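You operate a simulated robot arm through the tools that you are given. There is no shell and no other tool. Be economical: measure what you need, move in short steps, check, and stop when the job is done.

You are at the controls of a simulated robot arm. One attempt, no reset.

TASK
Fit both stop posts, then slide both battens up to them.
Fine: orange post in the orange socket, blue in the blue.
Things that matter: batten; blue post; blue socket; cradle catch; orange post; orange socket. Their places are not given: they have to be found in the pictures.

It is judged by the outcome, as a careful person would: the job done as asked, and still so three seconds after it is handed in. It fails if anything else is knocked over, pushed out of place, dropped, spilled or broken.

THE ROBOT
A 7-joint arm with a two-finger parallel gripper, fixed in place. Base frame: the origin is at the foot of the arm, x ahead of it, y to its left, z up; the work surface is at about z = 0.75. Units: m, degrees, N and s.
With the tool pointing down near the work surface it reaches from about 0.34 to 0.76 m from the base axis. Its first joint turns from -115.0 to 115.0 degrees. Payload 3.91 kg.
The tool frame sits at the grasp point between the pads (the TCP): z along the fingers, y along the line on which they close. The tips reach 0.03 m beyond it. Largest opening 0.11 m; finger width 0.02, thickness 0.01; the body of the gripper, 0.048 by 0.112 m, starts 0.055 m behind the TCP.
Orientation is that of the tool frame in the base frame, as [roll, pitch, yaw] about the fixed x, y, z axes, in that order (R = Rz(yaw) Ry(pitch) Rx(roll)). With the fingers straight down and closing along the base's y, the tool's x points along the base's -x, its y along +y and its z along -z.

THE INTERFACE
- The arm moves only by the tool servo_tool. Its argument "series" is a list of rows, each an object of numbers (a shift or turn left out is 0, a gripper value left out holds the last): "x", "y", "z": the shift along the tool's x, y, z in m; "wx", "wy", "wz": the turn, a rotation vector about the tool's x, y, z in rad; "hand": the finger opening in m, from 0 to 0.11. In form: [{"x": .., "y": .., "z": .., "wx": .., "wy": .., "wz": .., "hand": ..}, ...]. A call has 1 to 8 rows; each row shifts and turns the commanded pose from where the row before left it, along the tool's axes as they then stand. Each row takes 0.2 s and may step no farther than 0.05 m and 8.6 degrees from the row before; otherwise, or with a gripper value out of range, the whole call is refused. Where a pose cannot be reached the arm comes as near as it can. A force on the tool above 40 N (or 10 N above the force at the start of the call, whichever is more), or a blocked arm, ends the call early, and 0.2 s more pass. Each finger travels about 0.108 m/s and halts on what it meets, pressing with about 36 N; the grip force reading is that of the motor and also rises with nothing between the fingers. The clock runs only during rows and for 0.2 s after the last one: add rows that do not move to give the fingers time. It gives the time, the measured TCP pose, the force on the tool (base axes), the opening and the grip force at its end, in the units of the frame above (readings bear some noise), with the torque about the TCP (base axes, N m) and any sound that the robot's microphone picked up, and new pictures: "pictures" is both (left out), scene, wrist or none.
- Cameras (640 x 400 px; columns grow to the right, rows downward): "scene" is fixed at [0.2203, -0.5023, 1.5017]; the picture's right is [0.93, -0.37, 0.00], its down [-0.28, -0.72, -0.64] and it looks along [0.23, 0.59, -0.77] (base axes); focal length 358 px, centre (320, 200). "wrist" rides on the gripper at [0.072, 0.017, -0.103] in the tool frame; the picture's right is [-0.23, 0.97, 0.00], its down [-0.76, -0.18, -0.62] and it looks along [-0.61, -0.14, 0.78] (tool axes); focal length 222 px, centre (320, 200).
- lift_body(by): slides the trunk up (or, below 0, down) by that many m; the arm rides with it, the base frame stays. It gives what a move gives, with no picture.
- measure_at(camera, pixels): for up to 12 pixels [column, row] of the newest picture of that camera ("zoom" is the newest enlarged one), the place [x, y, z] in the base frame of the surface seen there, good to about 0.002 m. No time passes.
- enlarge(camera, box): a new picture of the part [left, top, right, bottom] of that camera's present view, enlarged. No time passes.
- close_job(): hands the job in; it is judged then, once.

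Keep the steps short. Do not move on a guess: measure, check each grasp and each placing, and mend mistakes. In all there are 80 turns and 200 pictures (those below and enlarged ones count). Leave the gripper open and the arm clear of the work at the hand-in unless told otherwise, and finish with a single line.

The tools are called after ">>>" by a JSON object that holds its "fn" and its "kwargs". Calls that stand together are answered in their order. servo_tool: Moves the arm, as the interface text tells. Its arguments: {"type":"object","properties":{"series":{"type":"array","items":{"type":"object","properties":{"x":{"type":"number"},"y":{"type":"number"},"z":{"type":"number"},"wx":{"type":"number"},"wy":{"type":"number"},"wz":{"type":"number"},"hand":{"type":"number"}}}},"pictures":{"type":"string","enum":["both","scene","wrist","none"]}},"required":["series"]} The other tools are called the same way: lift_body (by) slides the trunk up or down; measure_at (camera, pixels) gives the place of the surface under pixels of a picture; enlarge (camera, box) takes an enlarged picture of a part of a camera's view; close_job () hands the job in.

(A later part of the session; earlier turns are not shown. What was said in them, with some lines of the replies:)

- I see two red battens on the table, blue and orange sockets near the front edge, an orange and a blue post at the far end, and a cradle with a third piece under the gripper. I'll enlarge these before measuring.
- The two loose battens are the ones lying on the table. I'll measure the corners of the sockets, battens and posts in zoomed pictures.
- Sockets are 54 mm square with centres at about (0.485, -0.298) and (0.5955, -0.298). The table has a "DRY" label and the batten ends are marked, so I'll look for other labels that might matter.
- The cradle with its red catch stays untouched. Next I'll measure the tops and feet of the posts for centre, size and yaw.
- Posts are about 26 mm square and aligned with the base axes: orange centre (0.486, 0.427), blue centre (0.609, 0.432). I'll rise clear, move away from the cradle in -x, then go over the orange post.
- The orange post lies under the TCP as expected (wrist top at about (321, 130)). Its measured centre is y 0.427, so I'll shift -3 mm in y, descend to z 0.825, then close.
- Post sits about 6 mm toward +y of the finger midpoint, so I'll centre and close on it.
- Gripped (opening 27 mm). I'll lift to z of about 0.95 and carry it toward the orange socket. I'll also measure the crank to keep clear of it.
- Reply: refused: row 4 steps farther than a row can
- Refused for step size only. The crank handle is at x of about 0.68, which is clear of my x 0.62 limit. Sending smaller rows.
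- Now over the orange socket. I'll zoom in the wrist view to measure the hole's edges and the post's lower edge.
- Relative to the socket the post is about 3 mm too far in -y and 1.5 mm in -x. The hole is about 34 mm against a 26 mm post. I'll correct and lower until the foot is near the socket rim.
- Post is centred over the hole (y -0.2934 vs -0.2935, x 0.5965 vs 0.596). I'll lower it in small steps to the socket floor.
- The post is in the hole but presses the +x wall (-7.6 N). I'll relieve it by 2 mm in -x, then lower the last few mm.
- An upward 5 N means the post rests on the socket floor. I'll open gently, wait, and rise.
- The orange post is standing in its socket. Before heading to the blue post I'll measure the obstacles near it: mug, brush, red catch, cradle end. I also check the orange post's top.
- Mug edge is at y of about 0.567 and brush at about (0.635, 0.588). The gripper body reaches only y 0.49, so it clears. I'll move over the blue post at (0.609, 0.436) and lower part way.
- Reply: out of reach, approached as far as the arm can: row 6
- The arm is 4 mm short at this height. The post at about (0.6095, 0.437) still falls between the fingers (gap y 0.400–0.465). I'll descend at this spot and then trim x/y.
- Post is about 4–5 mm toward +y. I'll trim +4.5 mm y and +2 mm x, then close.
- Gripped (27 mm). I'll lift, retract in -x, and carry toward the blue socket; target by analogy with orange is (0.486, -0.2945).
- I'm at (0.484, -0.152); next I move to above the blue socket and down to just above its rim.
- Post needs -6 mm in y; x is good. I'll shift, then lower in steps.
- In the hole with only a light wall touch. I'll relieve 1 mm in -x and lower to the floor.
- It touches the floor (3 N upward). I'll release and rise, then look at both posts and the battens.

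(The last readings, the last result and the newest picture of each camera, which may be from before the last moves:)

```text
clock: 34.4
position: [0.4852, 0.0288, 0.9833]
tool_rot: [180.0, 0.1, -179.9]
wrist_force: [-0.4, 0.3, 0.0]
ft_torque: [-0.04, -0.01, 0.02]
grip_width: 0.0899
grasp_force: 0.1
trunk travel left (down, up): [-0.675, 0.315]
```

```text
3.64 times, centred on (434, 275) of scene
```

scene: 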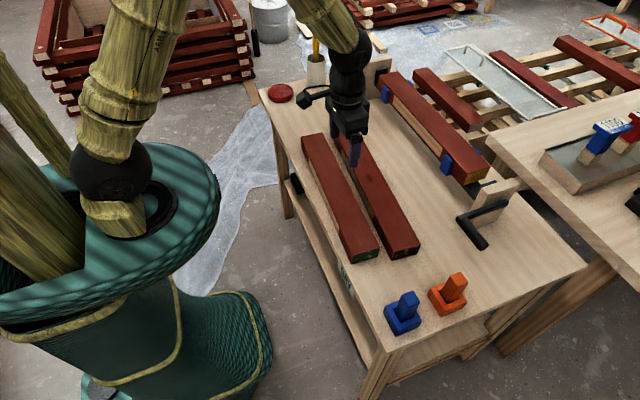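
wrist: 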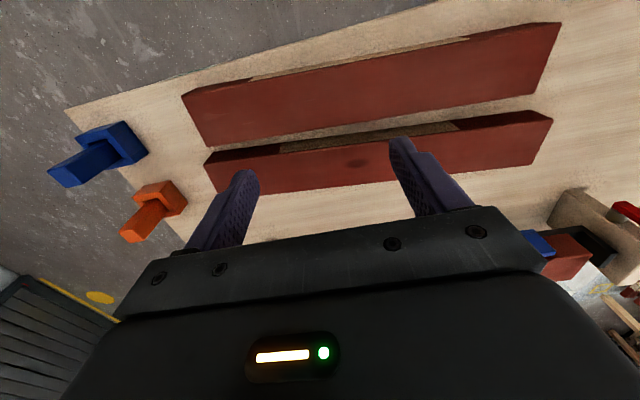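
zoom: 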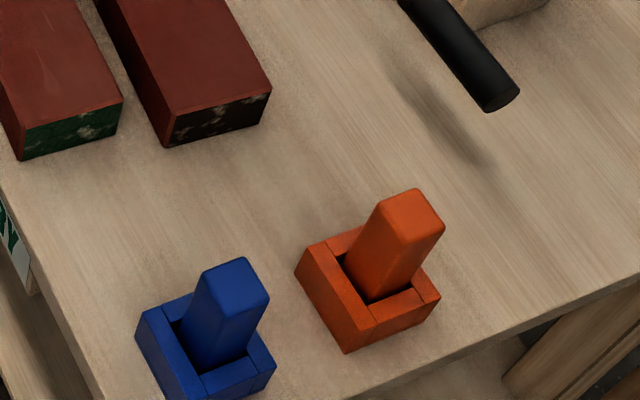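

Both posts stand in their sockets. Now I'll measure the batten corners in the wrist view and read the label on the table edge.

>>> {"fn": "enlarge", "kwargs": {"camera": "scene", "box": [325, 255, 389, 295]}}

>>> {"fn": "measure_at", "kwargs": {"camera": "wrist", "pixels": [[184, 99], [206, 145], [560, 25], [534, 92], [208, 168], [220, 189], [551, 116], [531, 162], [255, 82], [467, 39], [280, 150], [455, 125]]}}

>>> {"fn": "enlarge", "kwargs": {"camera": "wrist", "box": [160, 10, 580, 210]}}

```text
10.00 times, centred on (357, 275) of scene
```

zoom: 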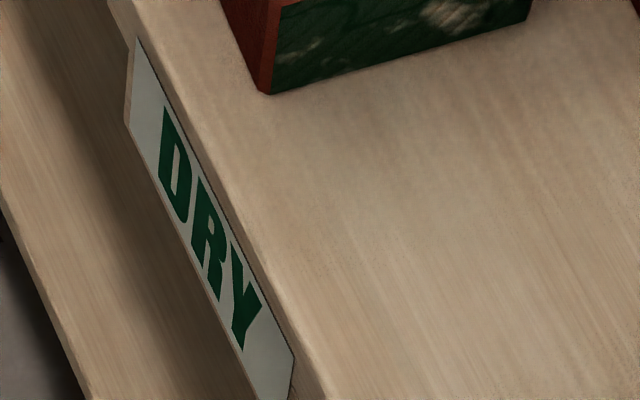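

```text
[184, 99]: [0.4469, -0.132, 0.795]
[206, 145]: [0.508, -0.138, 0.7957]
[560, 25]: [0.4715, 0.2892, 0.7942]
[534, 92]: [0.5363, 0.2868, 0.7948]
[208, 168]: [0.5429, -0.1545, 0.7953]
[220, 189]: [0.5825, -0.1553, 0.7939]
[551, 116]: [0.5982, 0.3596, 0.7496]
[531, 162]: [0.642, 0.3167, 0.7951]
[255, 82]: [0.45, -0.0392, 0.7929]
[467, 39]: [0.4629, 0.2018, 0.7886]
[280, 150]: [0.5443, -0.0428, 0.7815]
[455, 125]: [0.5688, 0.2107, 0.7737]
```

```text
1.52 times, centred on (370, 110) of wrist
```

zoom: 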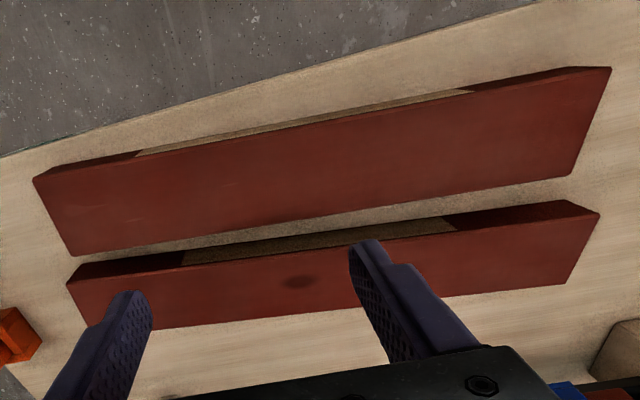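

Bare-wood grip zones run along the batten sides over about y -0.04…0.20. The right batten's centre is about (0.592, 0.08), skewed about 4.5°; the left's is about (0.490, 0.073), skewed about 3.3°. I'll move over the right batten and turn the hand so the fingers close across it.

>>> {"fn": "servo_tool", "kwargs": {"series": [{"x": -0.048}, {"x": -0.048}, {"x": -0.011, "y": 0.045}, {"wz": 0.1375, "hand": 0.085}, {"wz": 0.1375}, {"wz": 0.1375}, {"wz": 0.1375}, {"wz": 0.1375}], "pictures": "none"}}

>>> {"fn": "servo_tool", "kwargs": {"series": [{"wz": 0.1375}, {"wz": 0.1375}, {"wz": 0.1375}, {"wz": 0.1375}, {"wz": 0.1375}, {"wz": 0.1375}, {"wz": 0.1375}, {}]}}

```text
clock: 36.2
position: [0.5921, 0.0741, 0.9825]
tool_rot: [179.9, 0.0, 140.4]
wrist_force: [0.6, -0.7, -0.5]
ft_torque: [0.0, 0.02, 0.02]
grip_width: 0.0852
grasp_force: 0.0
trunk travel left (down, up): [-0.675, 0.315]
```

```text
clock: 38.0
position: [0.591, 0.0744, 0.9826]
tool_rot: [179.9, 0.0, 85.3]
wrist_force: [-0.1, 0.2, -0.3]
ft_torque: [-0.03, -0.01, 0.02]
grip_width: 0.0848
grasp_force: 0.1
trunk travel left (down, up): [-0.675, 0.315]
```

scene: 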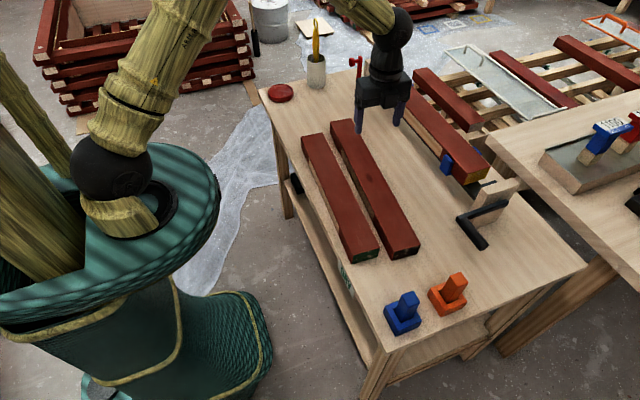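
wrist: 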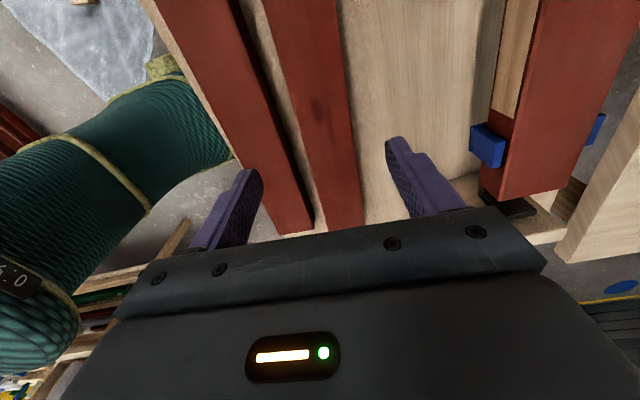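

The batten runs between the fingers (cols 281–352 near row 101). I'll measure its edges to check centre and skew before descending.

>>> {"fn": "measure_at", "kwargs": {"camera": "wrist", "pixels": [[273, 60], [343, 50], [300, 120], [352, 110], [317, 180], [359, 175], [289, 90], [349, 85], [260, 110], [238, 50]]}}

>>> {"fn": "enlarge", "kwargs": {"camera": "wrist", "box": [160, 0, 480, 200]}}

```text
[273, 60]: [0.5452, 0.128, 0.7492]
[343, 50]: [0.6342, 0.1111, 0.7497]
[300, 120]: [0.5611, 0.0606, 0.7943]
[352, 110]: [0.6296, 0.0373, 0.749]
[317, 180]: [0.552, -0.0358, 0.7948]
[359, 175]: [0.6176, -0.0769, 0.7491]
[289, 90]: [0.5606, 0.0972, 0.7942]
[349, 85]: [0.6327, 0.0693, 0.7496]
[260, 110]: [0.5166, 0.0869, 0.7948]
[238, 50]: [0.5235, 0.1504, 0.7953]
```

```text
2.00 times, centred on (320, 100) of wrist
```

zoom: 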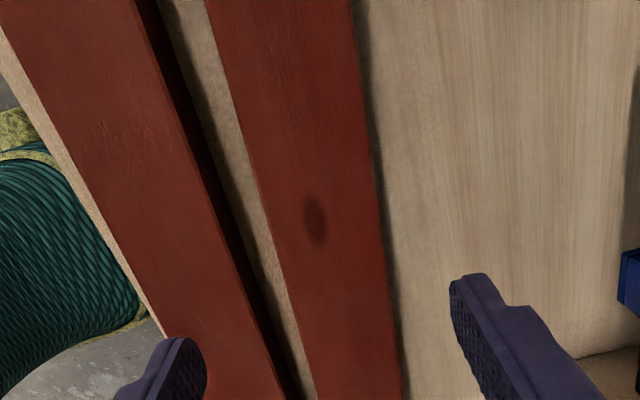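

>>> {"fn": "measure_at", "kwargs": {"camera": "zoom", "pixels": [[364, 100], [375, 200], [386, 300], [228, 100], [254, 200], [284, 300], [181, 100], [214, 200], [250, 300], [190, 100], [222, 200]]}}

```text
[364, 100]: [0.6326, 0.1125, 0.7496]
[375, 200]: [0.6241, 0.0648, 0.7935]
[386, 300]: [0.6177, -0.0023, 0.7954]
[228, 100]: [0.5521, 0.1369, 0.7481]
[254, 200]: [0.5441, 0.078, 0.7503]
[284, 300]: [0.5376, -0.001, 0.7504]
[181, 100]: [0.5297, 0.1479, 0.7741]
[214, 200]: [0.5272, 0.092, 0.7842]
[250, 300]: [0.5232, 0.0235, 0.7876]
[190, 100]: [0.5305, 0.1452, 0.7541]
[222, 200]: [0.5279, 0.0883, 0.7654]
```

Batten centre at y 0.075 is x of about 0.5935 with width about 62 mm. Left finger has about 13 mm to the neighbouring batten. I'll shift +2.5 mm in x and descend to z of about 0.80, then look.

>>> {"fn": "servo_tool", "kwargs": {"series": [{"y": 0.0025, "z": 0.03}, {"z": 0.045}, {"z": 0.045}, {"z": 0.035}, {"z": 0.025}, {}]}}

>>> {"fn": "enlarge", "kwargs": {"camera": "scene", "box": [310, 90, 430, 190]}}

```text
clock: 39.4
position: [0.5952, 0.0738, 0.802]
tool_rot: [-180.0, 0.0, 85.3]
wrist_force: [0.1, -0.3, 0.0]
ft_torque: [0.02, -0.04, -0.01]
grip_width: 0.085
grasp_force: 0.1
trunk travel left (down, up): [-0.675, 0.315]
```

scene: 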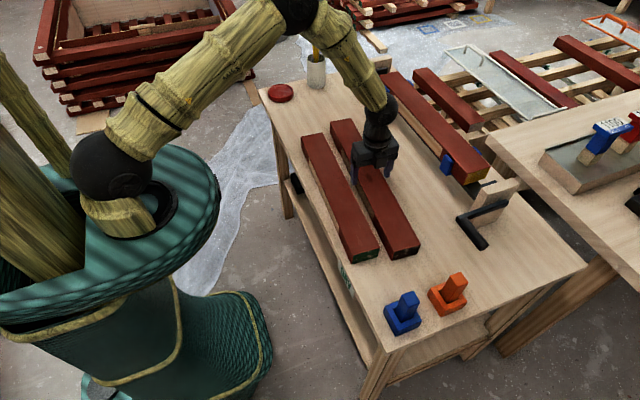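
wrist: 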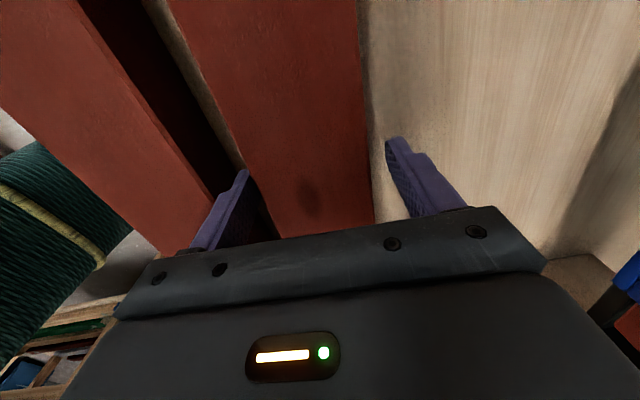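

```text
4.00 times, centred on (370, 140) of scene
```

zoom: 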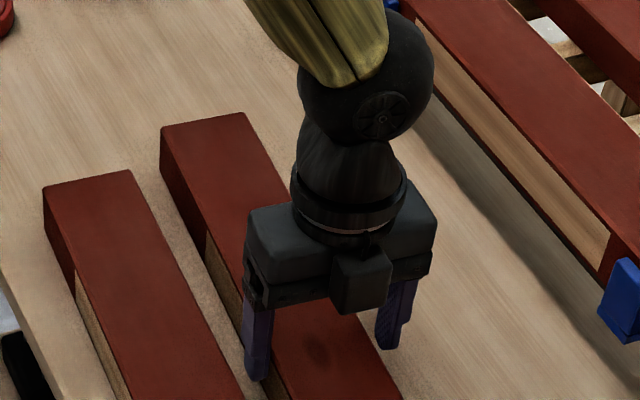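

Fingers straddle the batten with clearance on both sides. I'll lower another 13 mm and close.

>>> {"fn": "servo_tool", "kwargs": {"series": [{"z": 0.013}, {"hand": 0.072}, {"hand": 0.064}, {"hand": 0.055}, {"hand": 0.05}, {}], "pictures": "wrist"}}

```text
clock: 40.8
position: [0.594, 0.0747, 0.7898]
tool_rot: [180.0, 0.0, 85.5]
wrist_force: [-2.2, -0.3, 1.1]
ft_torque: [0.39, 0.22, 0.2]
grip_width: 0.07
grasp_force: 35.8
trunk travel left (down, up): [-0.675, 0.315]
```

wrist: 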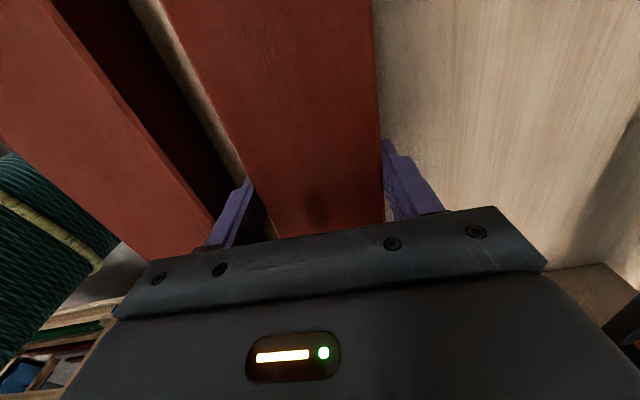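

Firm grip (opening 70 mm, 36 N). I'll square the batten up (4.5°) about the grip and start sliding in -y by 40 mm, watching forces.

>>> {"fn": "servo_tool", "kwargs": {"series": [{"wz": -0.039}, {"wz": -0.039}, {"x": -0.01}, {"x": -0.015}, {"x": -0.015}, {}]}}

```text
clock: 42.2
position: [0.5945, 0.0328, 0.7906]
tool_rot: [179.9, 0.0, 89.8]
wrist_force: [-0.1, -0.4, -0.4]
ft_torque: [0.63, 0.25, -0.06]
grip_width: 0.0701
grasp_force: 36.1
trunk travel left (down, up): [-0.675, 0.315]
```

scene: 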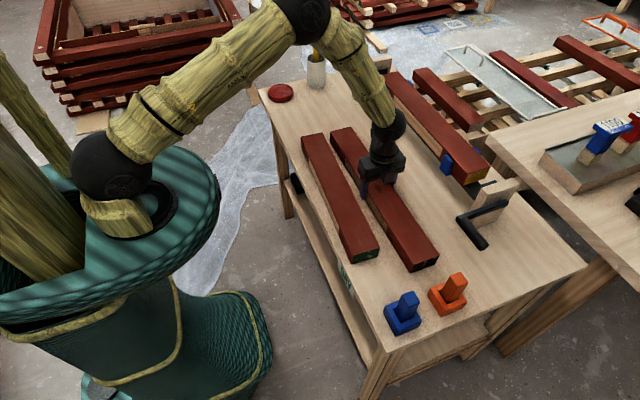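
wrist: 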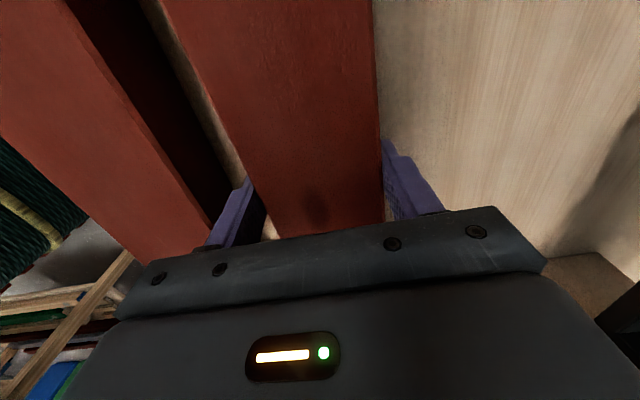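

The batten moves with the hand and is squaring up. I'll measure its front end and the gap to the orange socket.

>>> {"fn": "enlarge", "kwargs": {"camera": "scene", "box": [370, 220, 498, 320]}}

>>> {"fn": "measure_at", "kwargs": {"camera": "scene", "pixels": [[410, 271], [438, 262], [409, 265], [437, 253], [333, 130], [349, 128], [430, 291], [404, 240], [376, 205]]}}

```text
4.00 times, centred on (434, 270) of scene
```

zoom: 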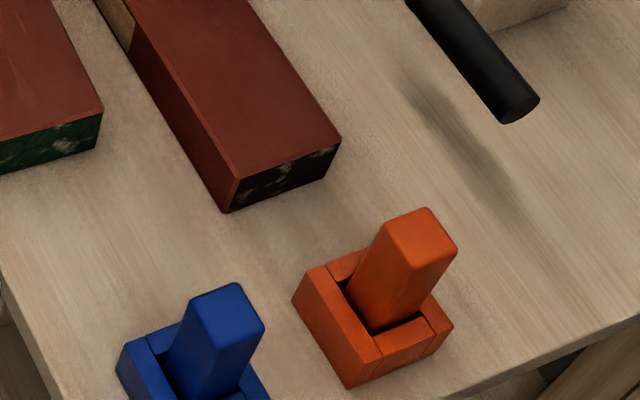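

```text
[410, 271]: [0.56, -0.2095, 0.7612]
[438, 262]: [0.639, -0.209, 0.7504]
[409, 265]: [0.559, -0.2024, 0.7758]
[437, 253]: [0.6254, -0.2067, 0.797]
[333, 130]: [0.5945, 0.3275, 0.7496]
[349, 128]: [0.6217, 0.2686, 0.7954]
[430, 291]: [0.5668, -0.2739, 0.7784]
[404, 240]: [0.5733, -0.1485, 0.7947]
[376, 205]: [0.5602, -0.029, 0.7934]
```

Front face at y of about -0.208, socket face -0.271: gap about 63 mm, and the batten is well lined up. I'll slide 54 mm with a +2 mm x trim, then measure.

>>> {"fn": "servo_tool", "kwargs": {"series": [{"x": -0.014, "y": 0.001}, {"x": -0.015, "y": 0.001}, {"x": -0.015}, {"x": -0.01}, {}], "pictures": "scene"}}

>>> {"fn": "enlarge", "kwargs": {"camera": "scene", "box": [396, 230, 476, 310]}}

```text
clock: 43.4
position: [0.5969, -0.0203, 0.7905]
tool_rot: [179.9, 0.0, 89.9]
wrist_force: [1.0, 6.2, 11.0]
ft_torque: [0.25, 0.64, -0.22]
grip_width: 0.0699
grasp_force: 36.2
trunk travel left (down, up): [-0.675, 0.315]
```

scene: 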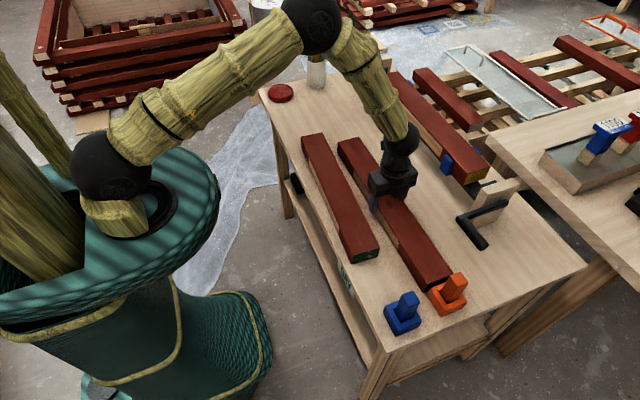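

```text
5.00 times, centred on (436, 270) of scene
```

zoom: 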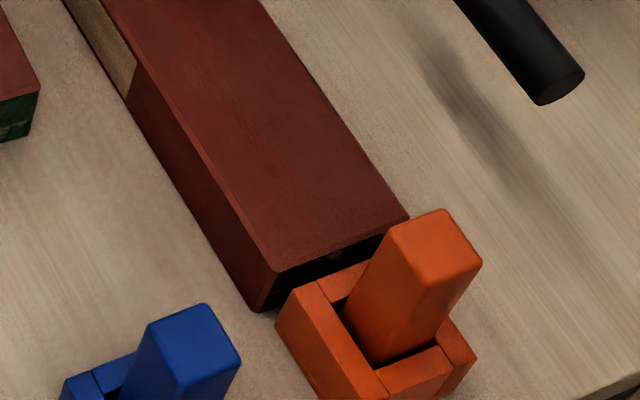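

>>> {"fn": "measure_at", "kwargs": {"camera": "zoom", "pixels": [[268, 270], [276, 278], [400, 228], [258, 300], [295, 287], [310, 278], [360, 264], [340, 260], [262, 285]]}}

```text
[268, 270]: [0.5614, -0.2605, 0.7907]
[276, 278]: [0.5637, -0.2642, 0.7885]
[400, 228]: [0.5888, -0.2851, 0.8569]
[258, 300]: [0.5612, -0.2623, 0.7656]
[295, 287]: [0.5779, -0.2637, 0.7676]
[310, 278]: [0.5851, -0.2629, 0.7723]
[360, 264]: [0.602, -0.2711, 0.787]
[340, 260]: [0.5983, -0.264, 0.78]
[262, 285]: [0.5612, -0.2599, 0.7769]
```

About 7 mm gap remains. I'll close it in 2 mm steps.

>>> {"fn": "servo_tool", "kwargs": {"series": [{"x": -0.002}, {"x": -0.002}, {"x": -0.001}, {}], "pictures": "scene"}}

>>> {"fn": "enlarge", "kwargs": {"camera": "scene", "box": [416, 250, 466, 300]}}

```text
clock: 44.4
position: [0.5945, -0.0256, 0.7905]
tool_rot: [179.9, 0.1, 90.0]
wrist_force: [0.4, 6.5, 9.7]
ft_torque: [-0.36, 0.35, 0.0]
grip_width: 0.0698
grasp_force: 35.8
trunk travel left (down, up): [-0.675, 0.315]
```

scene: 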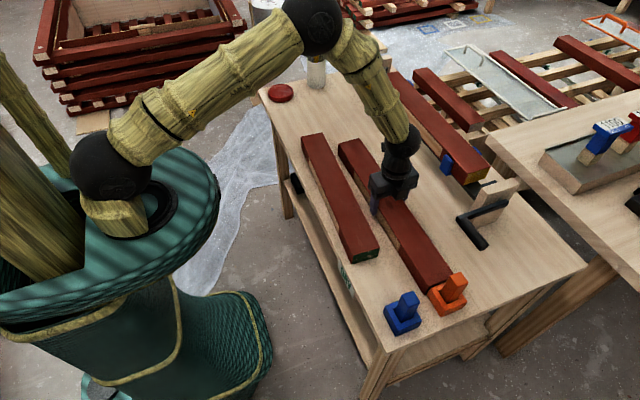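

```text
8.00 times, centred on (441, 275) of scene
```

zoom: 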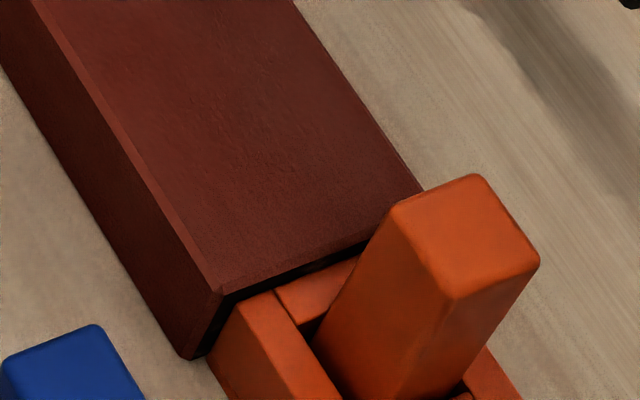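

A gap of about 2 mm is still visible. I'll continue in 1 mm steps and watch for the y force to rise on contact.

>>> {"fn": "servo_tool", "kwargs": {"series": [{"x": -0.001}, {"x": -0.001}, {}], "pictures": "none"}}

>>> {"fn": "enlarge", "kwargs": {"camera": "scene", "box": [416, 250, 466, 300]}}

```text
clock: 45.2
position: [0.5958, -0.0237, 0.7893]
tool_rot: [179.9, 0.1, 89.9]
wrist_force: [1.2, 12.5, 13.9]
ft_torque: [-0.33, 0.57, -0.26]
grip_width: 0.0697
grasp_force: 36.3
trunk travel left (down, up): [-0.675, 0.315]
```

```text
8.00 times, centred on (441, 275) of scene
```

zoom: 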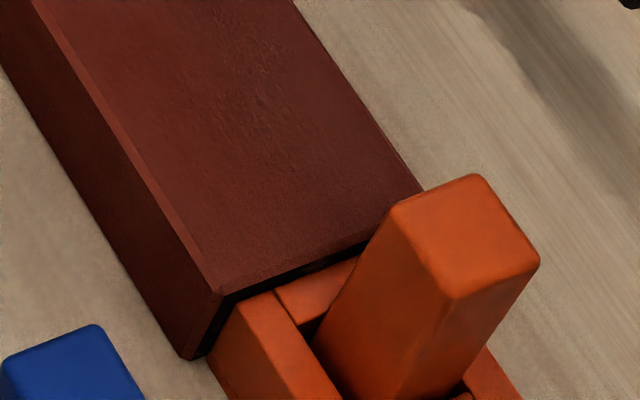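

Force rose to 12.5 N and the batten no longer moved: looks like contact. I'll verify by measuring.

>>> {"fn": "measure_at", "kwargs": {"camera": "zoom", "pixels": [[222, 305], [232, 297], [300, 268], [240, 310], [195, 350], [208, 345], [280, 297], [216, 290], [340, 250], [330, 264]]}}

```text
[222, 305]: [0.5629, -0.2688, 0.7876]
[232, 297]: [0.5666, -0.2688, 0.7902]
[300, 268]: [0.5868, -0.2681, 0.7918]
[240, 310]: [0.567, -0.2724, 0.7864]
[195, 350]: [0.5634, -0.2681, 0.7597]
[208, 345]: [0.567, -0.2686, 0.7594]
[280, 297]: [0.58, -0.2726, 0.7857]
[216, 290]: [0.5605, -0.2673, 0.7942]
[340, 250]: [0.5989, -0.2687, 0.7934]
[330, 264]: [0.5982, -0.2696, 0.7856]
```

Face reads -0.2687 vs socket about -0.271, within measuring error. One more 1.5 mm nudge will tell contact from stiction.

>>> {"fn": "servo_tool", "kwargs": {"series": [{"x": -0.001}, {"x": -0.0005}, {}], "pictures": "none"}}

>>> {"fn": "enlarge", "kwargs": {"camera": "scene", "box": [416, 250, 466, 300]}}

```text
clock: 46.0
position: [0.5961, -0.0251, 0.7898]
tool_rot: [179.9, 0.0, 90.0]
wrist_force: [2.9, 24.7, 10.1]
ft_torque: [0.67, -0.2, -0.27]
grip_width: 0.0698
grasp_force: 36.6
trunk travel left (down, up): [-0.675, 0.315]
```

```text
8.00 times, centred on (441, 275) of scene
```

zoom: 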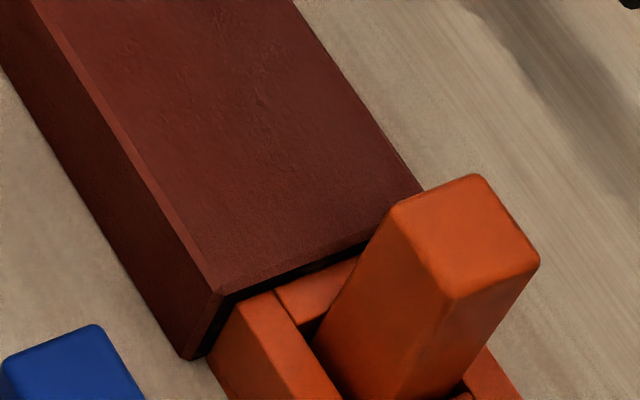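

Force is 25 N with no movement: solid contact, socket unmoved. I'll ease 1.5 mm of command, release, and rise.

>>> {"fn": "servo_tool", "kwargs": {"series": [{"x": 0.0015}, {"hand": 0.076}, {"hand": 0.085}, {}, {"z": -0.04}, {"z": -0.045}, {"z": -0.045}, {}]}}

>>> {"fn": "enlarge", "kwargs": {"camera": "scene", "box": [380, 225, 480, 325]}}

```text
clock: 47.8
position: [0.5983, -0.0288, 0.9208]
tool_rot: [180.0, -0.1, 89.7]
wrist_force: [-0.1, -1.2, 0.2]
ft_torque: [0.01, -0.01, 0.0]
grip_width: 0.085
grasp_force: 0.0
trunk travel left (down, up): [-0.675, 0.315]
```

scene: 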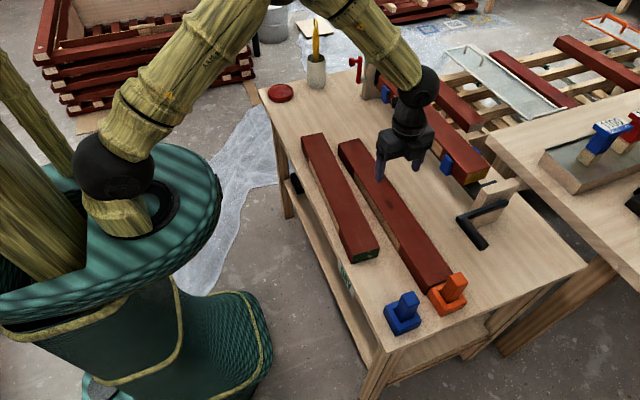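
wrist: 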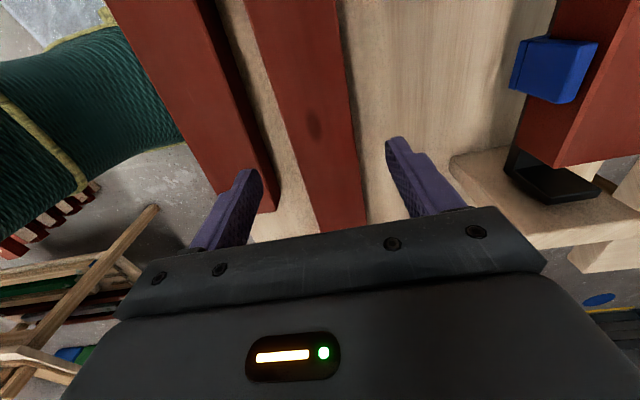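

```text
4.00 times, centred on (430, 275) of scene
```

zoom: 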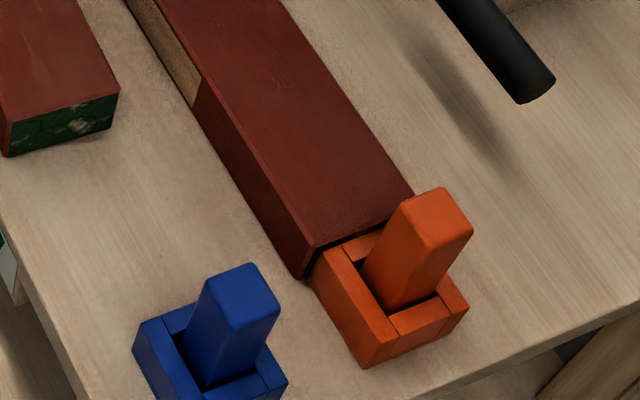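

The right batten is seated against the orange stop. Now I move over the left batten at about (0.4905, 0.075) with yaw of about 86.7°.

>>> {"fn": "servo_tool", "kwargs": {"series": [{"z": -0.03}, {"y": -0.049}, {"y": -0.049}, {"y": -0.01, "x": 0.045}, {"x": 0.048}, {"x": 0.011, "wz": 0.055}, {}], "pictures": "wrist"}}

>>> {"fn": "enlarge", "kwargs": {"camera": "wrist", "box": [160, 0, 480, 200]}}

```text
clock: 49.4
position: [0.4916, 0.0775, 0.9507]
tool_rot: [180.0, 0.1, 86.8]
wrist_force: [-0.7, 0.2, -0.4]
ft_torque: [0.0, 0.0, 0.01]
grip_width: 0.0849
grasp_force: 0.1
trunk travel left (down, up): [-0.675, 0.315]
```

wrist: 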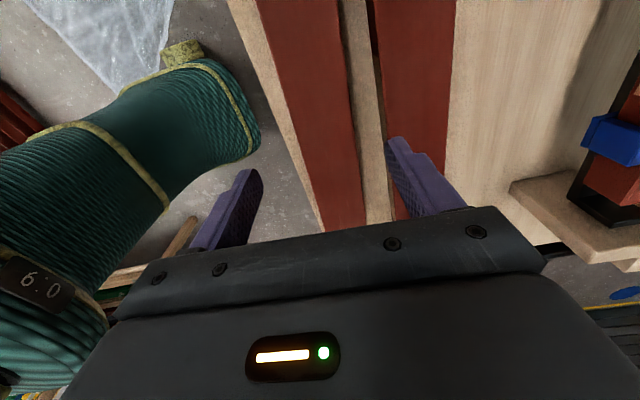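

```text
2.00 times, centred on (320, 100) of wrist
```

zoom: 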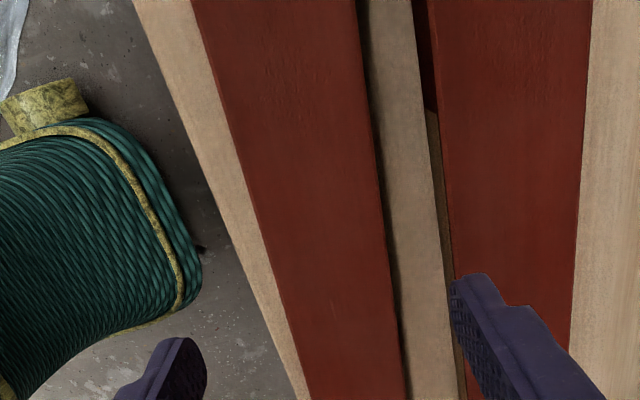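

>>> {"fn": "measure_at", "kwargs": {"camera": "zoom", "pixels": [[226, 100], [256, 200], [284, 300], [366, 100], [378, 200], [391, 300], [438, 150], [446, 220], [215, 200], [240, 200], [430, 120]]}}

```text
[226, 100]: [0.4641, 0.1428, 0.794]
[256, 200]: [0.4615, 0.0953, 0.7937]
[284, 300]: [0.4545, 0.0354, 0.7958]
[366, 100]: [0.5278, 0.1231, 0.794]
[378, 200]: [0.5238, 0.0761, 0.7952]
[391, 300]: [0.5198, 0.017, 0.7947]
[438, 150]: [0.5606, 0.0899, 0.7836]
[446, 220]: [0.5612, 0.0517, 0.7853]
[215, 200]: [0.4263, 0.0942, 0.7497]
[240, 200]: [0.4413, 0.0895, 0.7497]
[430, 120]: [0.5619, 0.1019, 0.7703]
```

Batten centre at y 0.0775 is x 0.4916, exactly under the TCP; right finger has about 16 mm to the other batten. I'll descend to z of about 0.80.

>>> {"fn": "servo_tool", "kwargs": {"series": [{"z": 0.045}, {"z": 0.045}, {"z": 0.035}, {"z": 0.024}, {}]}}

>>> {"fn": "enlarge", "kwargs": {"camera": "wrist", "box": [160, 60, 480, 260]}}

```text
clock: 50.6
position: [0.4889, 0.0763, 0.7988]
tool_rot: [180.0, 0.0, 86.7]
wrist_force: [0.7, -0.5, 0.2]
ft_torque: [0.02, 0.02, 0.01]
grip_width: 0.0849
grasp_force: 0.0
trunk travel left (down, up): [-0.675, 0.315]
```

scene: 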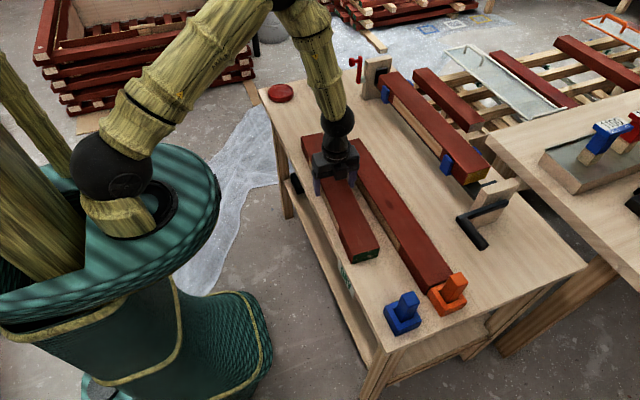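
wrist: 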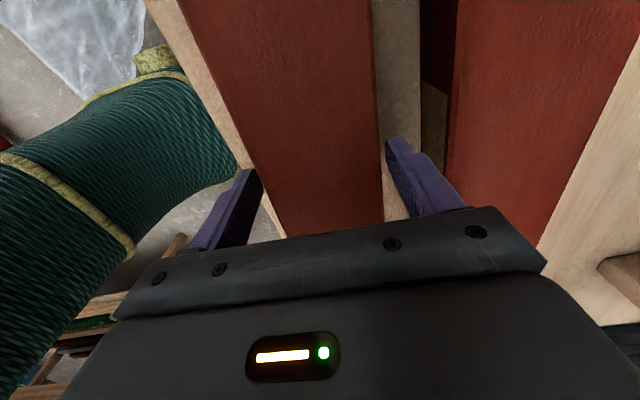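

```text
2.00 times, centred on (320, 160) of wrist
```

zoom: 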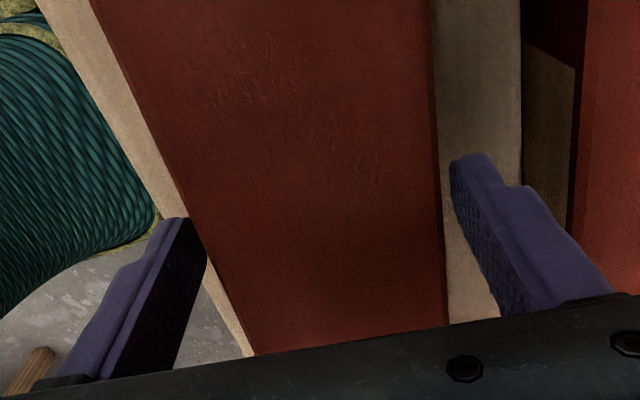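

Fingers straddle the left batten cleanly, free of the right one. I'll lower 10 mm and close.

>>> {"fn": "servo_tool", "kwargs": {"series": [{"z": 0.0095, "y": 0.001}, {"hand": 0.074}, {"hand": 0.066}, {"hand": 0.058}, {"hand": 0.05}, {}], "pictures": "wrist"}}

```text
clock: 52.0
position: [0.49, 0.0767, 0.7893]
tool_rot: [179.9, 0.0, 86.7]
wrist_force: [-1.7, 0.8, 5.7]
ft_torque: [0.81, 0.42, -0.21]
grip_width: 0.0699
grasp_force: 36.3
trunk travel left (down, up): [-0.675, 0.315]
```

wrist: 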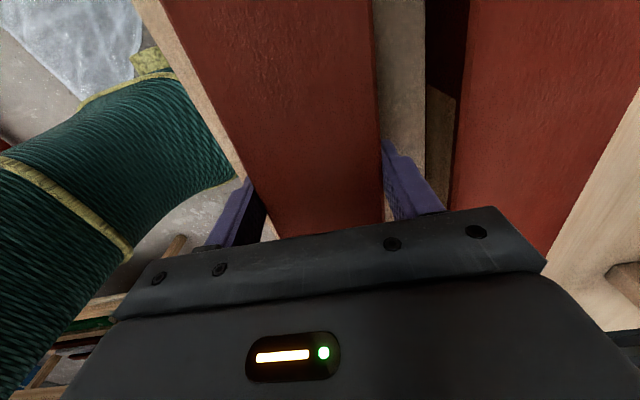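

Gripped (70 mm, 36 N). I'll square it up by 3.2°, then slide 90 mm in -y with a -4 mm x trim.

>>> {"fn": "servo_tool", "kwargs": {"series": [{"wz": -0.056}, {"x": -0.014, "y": -0.001}, {"x": -0.019, "y": -0.001}, {"x": -0.019, "y": -0.001}, {"x": -0.019, "y": -0.001}, {"x": -0.019}, {}], "pictures": "scene"}}

>>> {"fn": "enlarge", "kwargs": {"camera": "scene", "box": [356, 240, 476, 340]}}

```text
clock: 53.6
position: [0.4839, -0.0111, 0.7915]
tool_rot: [179.9, 0.0, 90.1]
wrist_force: [0.5, 1.4, -0.3]
ft_torque: [-0.02, -0.01, -0.02]
grip_width: 0.0701
grasp_force: 36.0
trunk travel left (down, up): [-0.675, 0.315]
```

scene: 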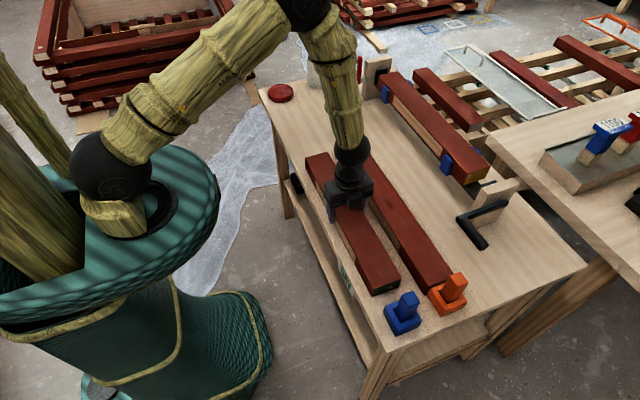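

```text
4.00 times, centred on (416, 290) of scene
```

zoom: 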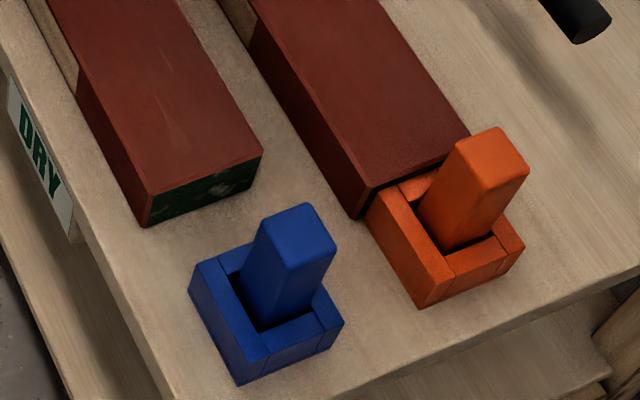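

>>> {"fn": "measure_at", "kwargs": {"camera": "zoom", "pixels": [[150, 196], [262, 152], [160, 205], [250, 170], [150, 215], [196, 265], [88, 80], [105, 110]]}}

```text
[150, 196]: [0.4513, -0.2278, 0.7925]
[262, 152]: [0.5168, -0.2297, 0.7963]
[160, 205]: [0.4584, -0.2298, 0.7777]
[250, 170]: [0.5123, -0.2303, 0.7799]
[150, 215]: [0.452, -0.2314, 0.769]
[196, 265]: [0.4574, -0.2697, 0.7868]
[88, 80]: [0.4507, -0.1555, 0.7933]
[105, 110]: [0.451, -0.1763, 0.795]
```

Batten is square, centred at x 0.484, face at y -0.230. The previous contact read -0.2687, so about 39 mm to go. I'll slide 34 mm, then 1 mm steps.

>>> {"fn": "servo_tool", "kwargs": {"series": [{"x": -0.01}, {"x": -0.012}, {"x": -0.012}, {}, {"x": -0.002}, {"x": -0.001}, {}], "pictures": "none"}}

>>> {"fn": "enlarge", "kwargs": {"camera": "scene", "box": [370, 260, 434, 324]}}

```text
clock: 55.2
position: [0.4847, -0.0493, 0.7913]
tool_rot: [-180.0, 0.1, 90.1]
wrist_force: [0.7, 5.6, -0.1]
ft_torque: [0.34, -0.03, 0.4]
grip_width: 0.0699
grasp_force: 36.0
trunk travel left (down, up): [-0.675, 0.315]
```

```text
6.25 times, centred on (402, 292) of scene
```

zoom: 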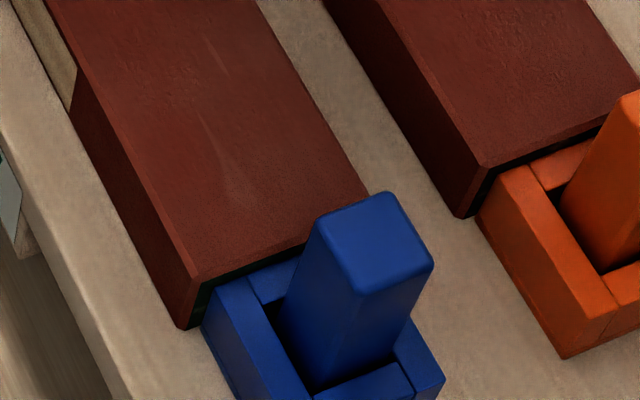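

The face is now almost at the blue socket, with a y force of 5.6 N. I'll take two more 1 mm steps to confirm contact.

>>> {"fn": "servo_tool", "kwargs": {"series": [{"x": -0.001}, {"x": -0.001}, {}], "pictures": "none"}}

>>> {"fn": "enlarge", "kwargs": {"camera": "scene", "box": [370, 260, 434, 324]}}

```text
clock: 56.0
position: [0.4847, -0.0503, 0.7897]
tool_rot: [180.0, -0.1, 90.0]
wrist_force: [-3.9, 22.1, -0.9]
ft_torque: [0.09, -0.05, -0.25]
grip_width: 0.0699
grasp_force: 36.3
trunk travel left (down, up): [-0.675, 0.315]
```

```text
6.25 times, centred on (402, 292) of scene
```

zoom: 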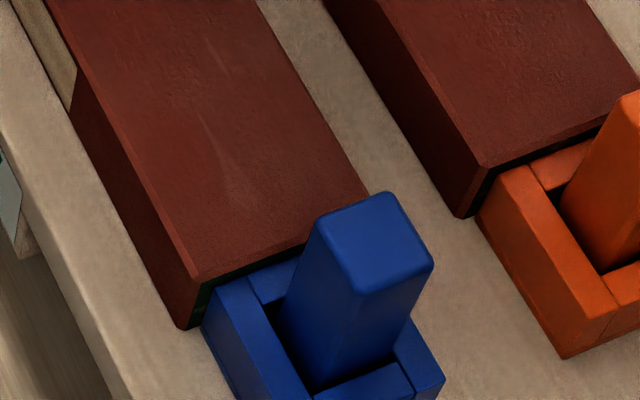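

Force 22 N with no motion: in contact. I'll ease 1.5 mm, release, and rise clear.

>>> {"fn": "servo_tool", "kwargs": {"series": [{"x": 0.0015}, {"hand": 0.076}, {"hand": 0.085}, {}, {"z": -0.04}, {"z": -0.045}, {"z": -0.045}, {"z": -0.045}], "pictures": "none"}}

>>> {"fn": "servo_tool", "kwargs": {"series": [{"x": 0.045}, {"x": 0.048}, {"x": 0.048}, {"x": 0.048}, {"hand": 0.1}, {}]}}

>>> {"fn": "enlarge", "kwargs": {"camera": "scene", "box": [366, 240, 486, 340]}}

```text
clock: 57.8
position: [0.4864, -0.0492, 0.9639]
tool_rot: [179.9, 0.0, 90.0]
wrist_force: [-1.0, 0.7, -0.4]
ft_torque: [0.01, -0.01, -0.02]
grip_width: 0.085
grasp_force: 0.0
trunk travel left (down, up): [-0.675, 0.315]
```

```text
clock: 59.2
position: [0.4871, 0.1375, 0.963]
tool_rot: [179.9, 0.0, 89.8]
wrist_force: [0.8, 0.2, 0.1]
ft_torque: [0.02, 0.02, 0.0]
grip_width: 0.1001
grasp_force: 0.1
trunk travel left (down, up): [-0.675, 0.315]
```

scene: 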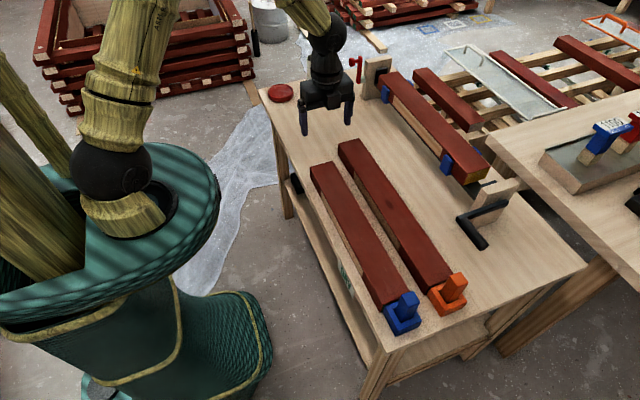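
wrist: 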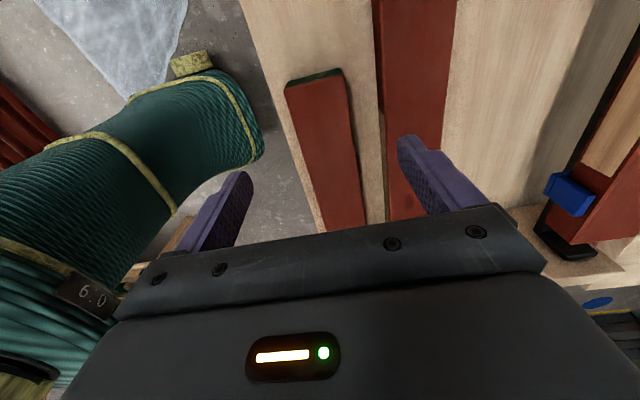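

```text
4.00 times, centred on (426, 290) of scene
```

zoom: 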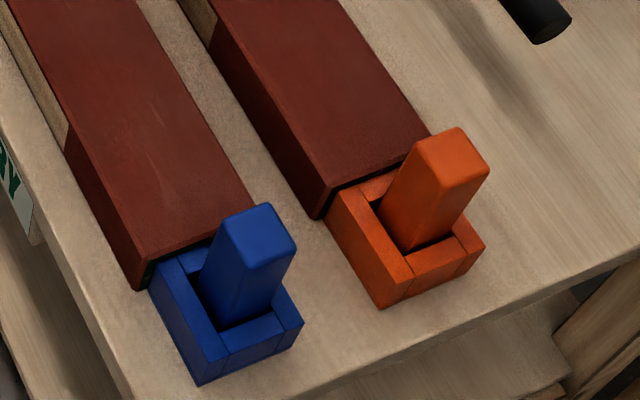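

Both posts seated, both battens against their stops, arm clear. One last measurement of the faces.

>>> {"fn": "measure_at", "kwargs": {"camera": "zoom", "pixels": [[145, 262], [152, 282], [170, 265], [200, 245], [325, 190], [345, 195], [375, 175], [258, 218], [450, 145]]}}

```text
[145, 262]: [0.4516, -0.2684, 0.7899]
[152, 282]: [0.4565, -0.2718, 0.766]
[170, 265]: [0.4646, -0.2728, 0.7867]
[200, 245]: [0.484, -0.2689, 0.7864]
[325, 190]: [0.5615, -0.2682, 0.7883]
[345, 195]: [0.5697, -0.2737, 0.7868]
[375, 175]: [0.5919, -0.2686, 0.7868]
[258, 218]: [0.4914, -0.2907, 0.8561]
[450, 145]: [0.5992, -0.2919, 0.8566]
```

Both batten faces measure y of about -0.269, at the socket faces, and the post tops measure z 0.856, fully seated. Handing in.

>>> {"fn": "close_job", "kwargs": {}}

```text
The job is handed in.
```

The orange and blue posts are seated in their matching sockets, both battens are slid up against the stops, and the gripper is open with the arm clear; the job is handed in.
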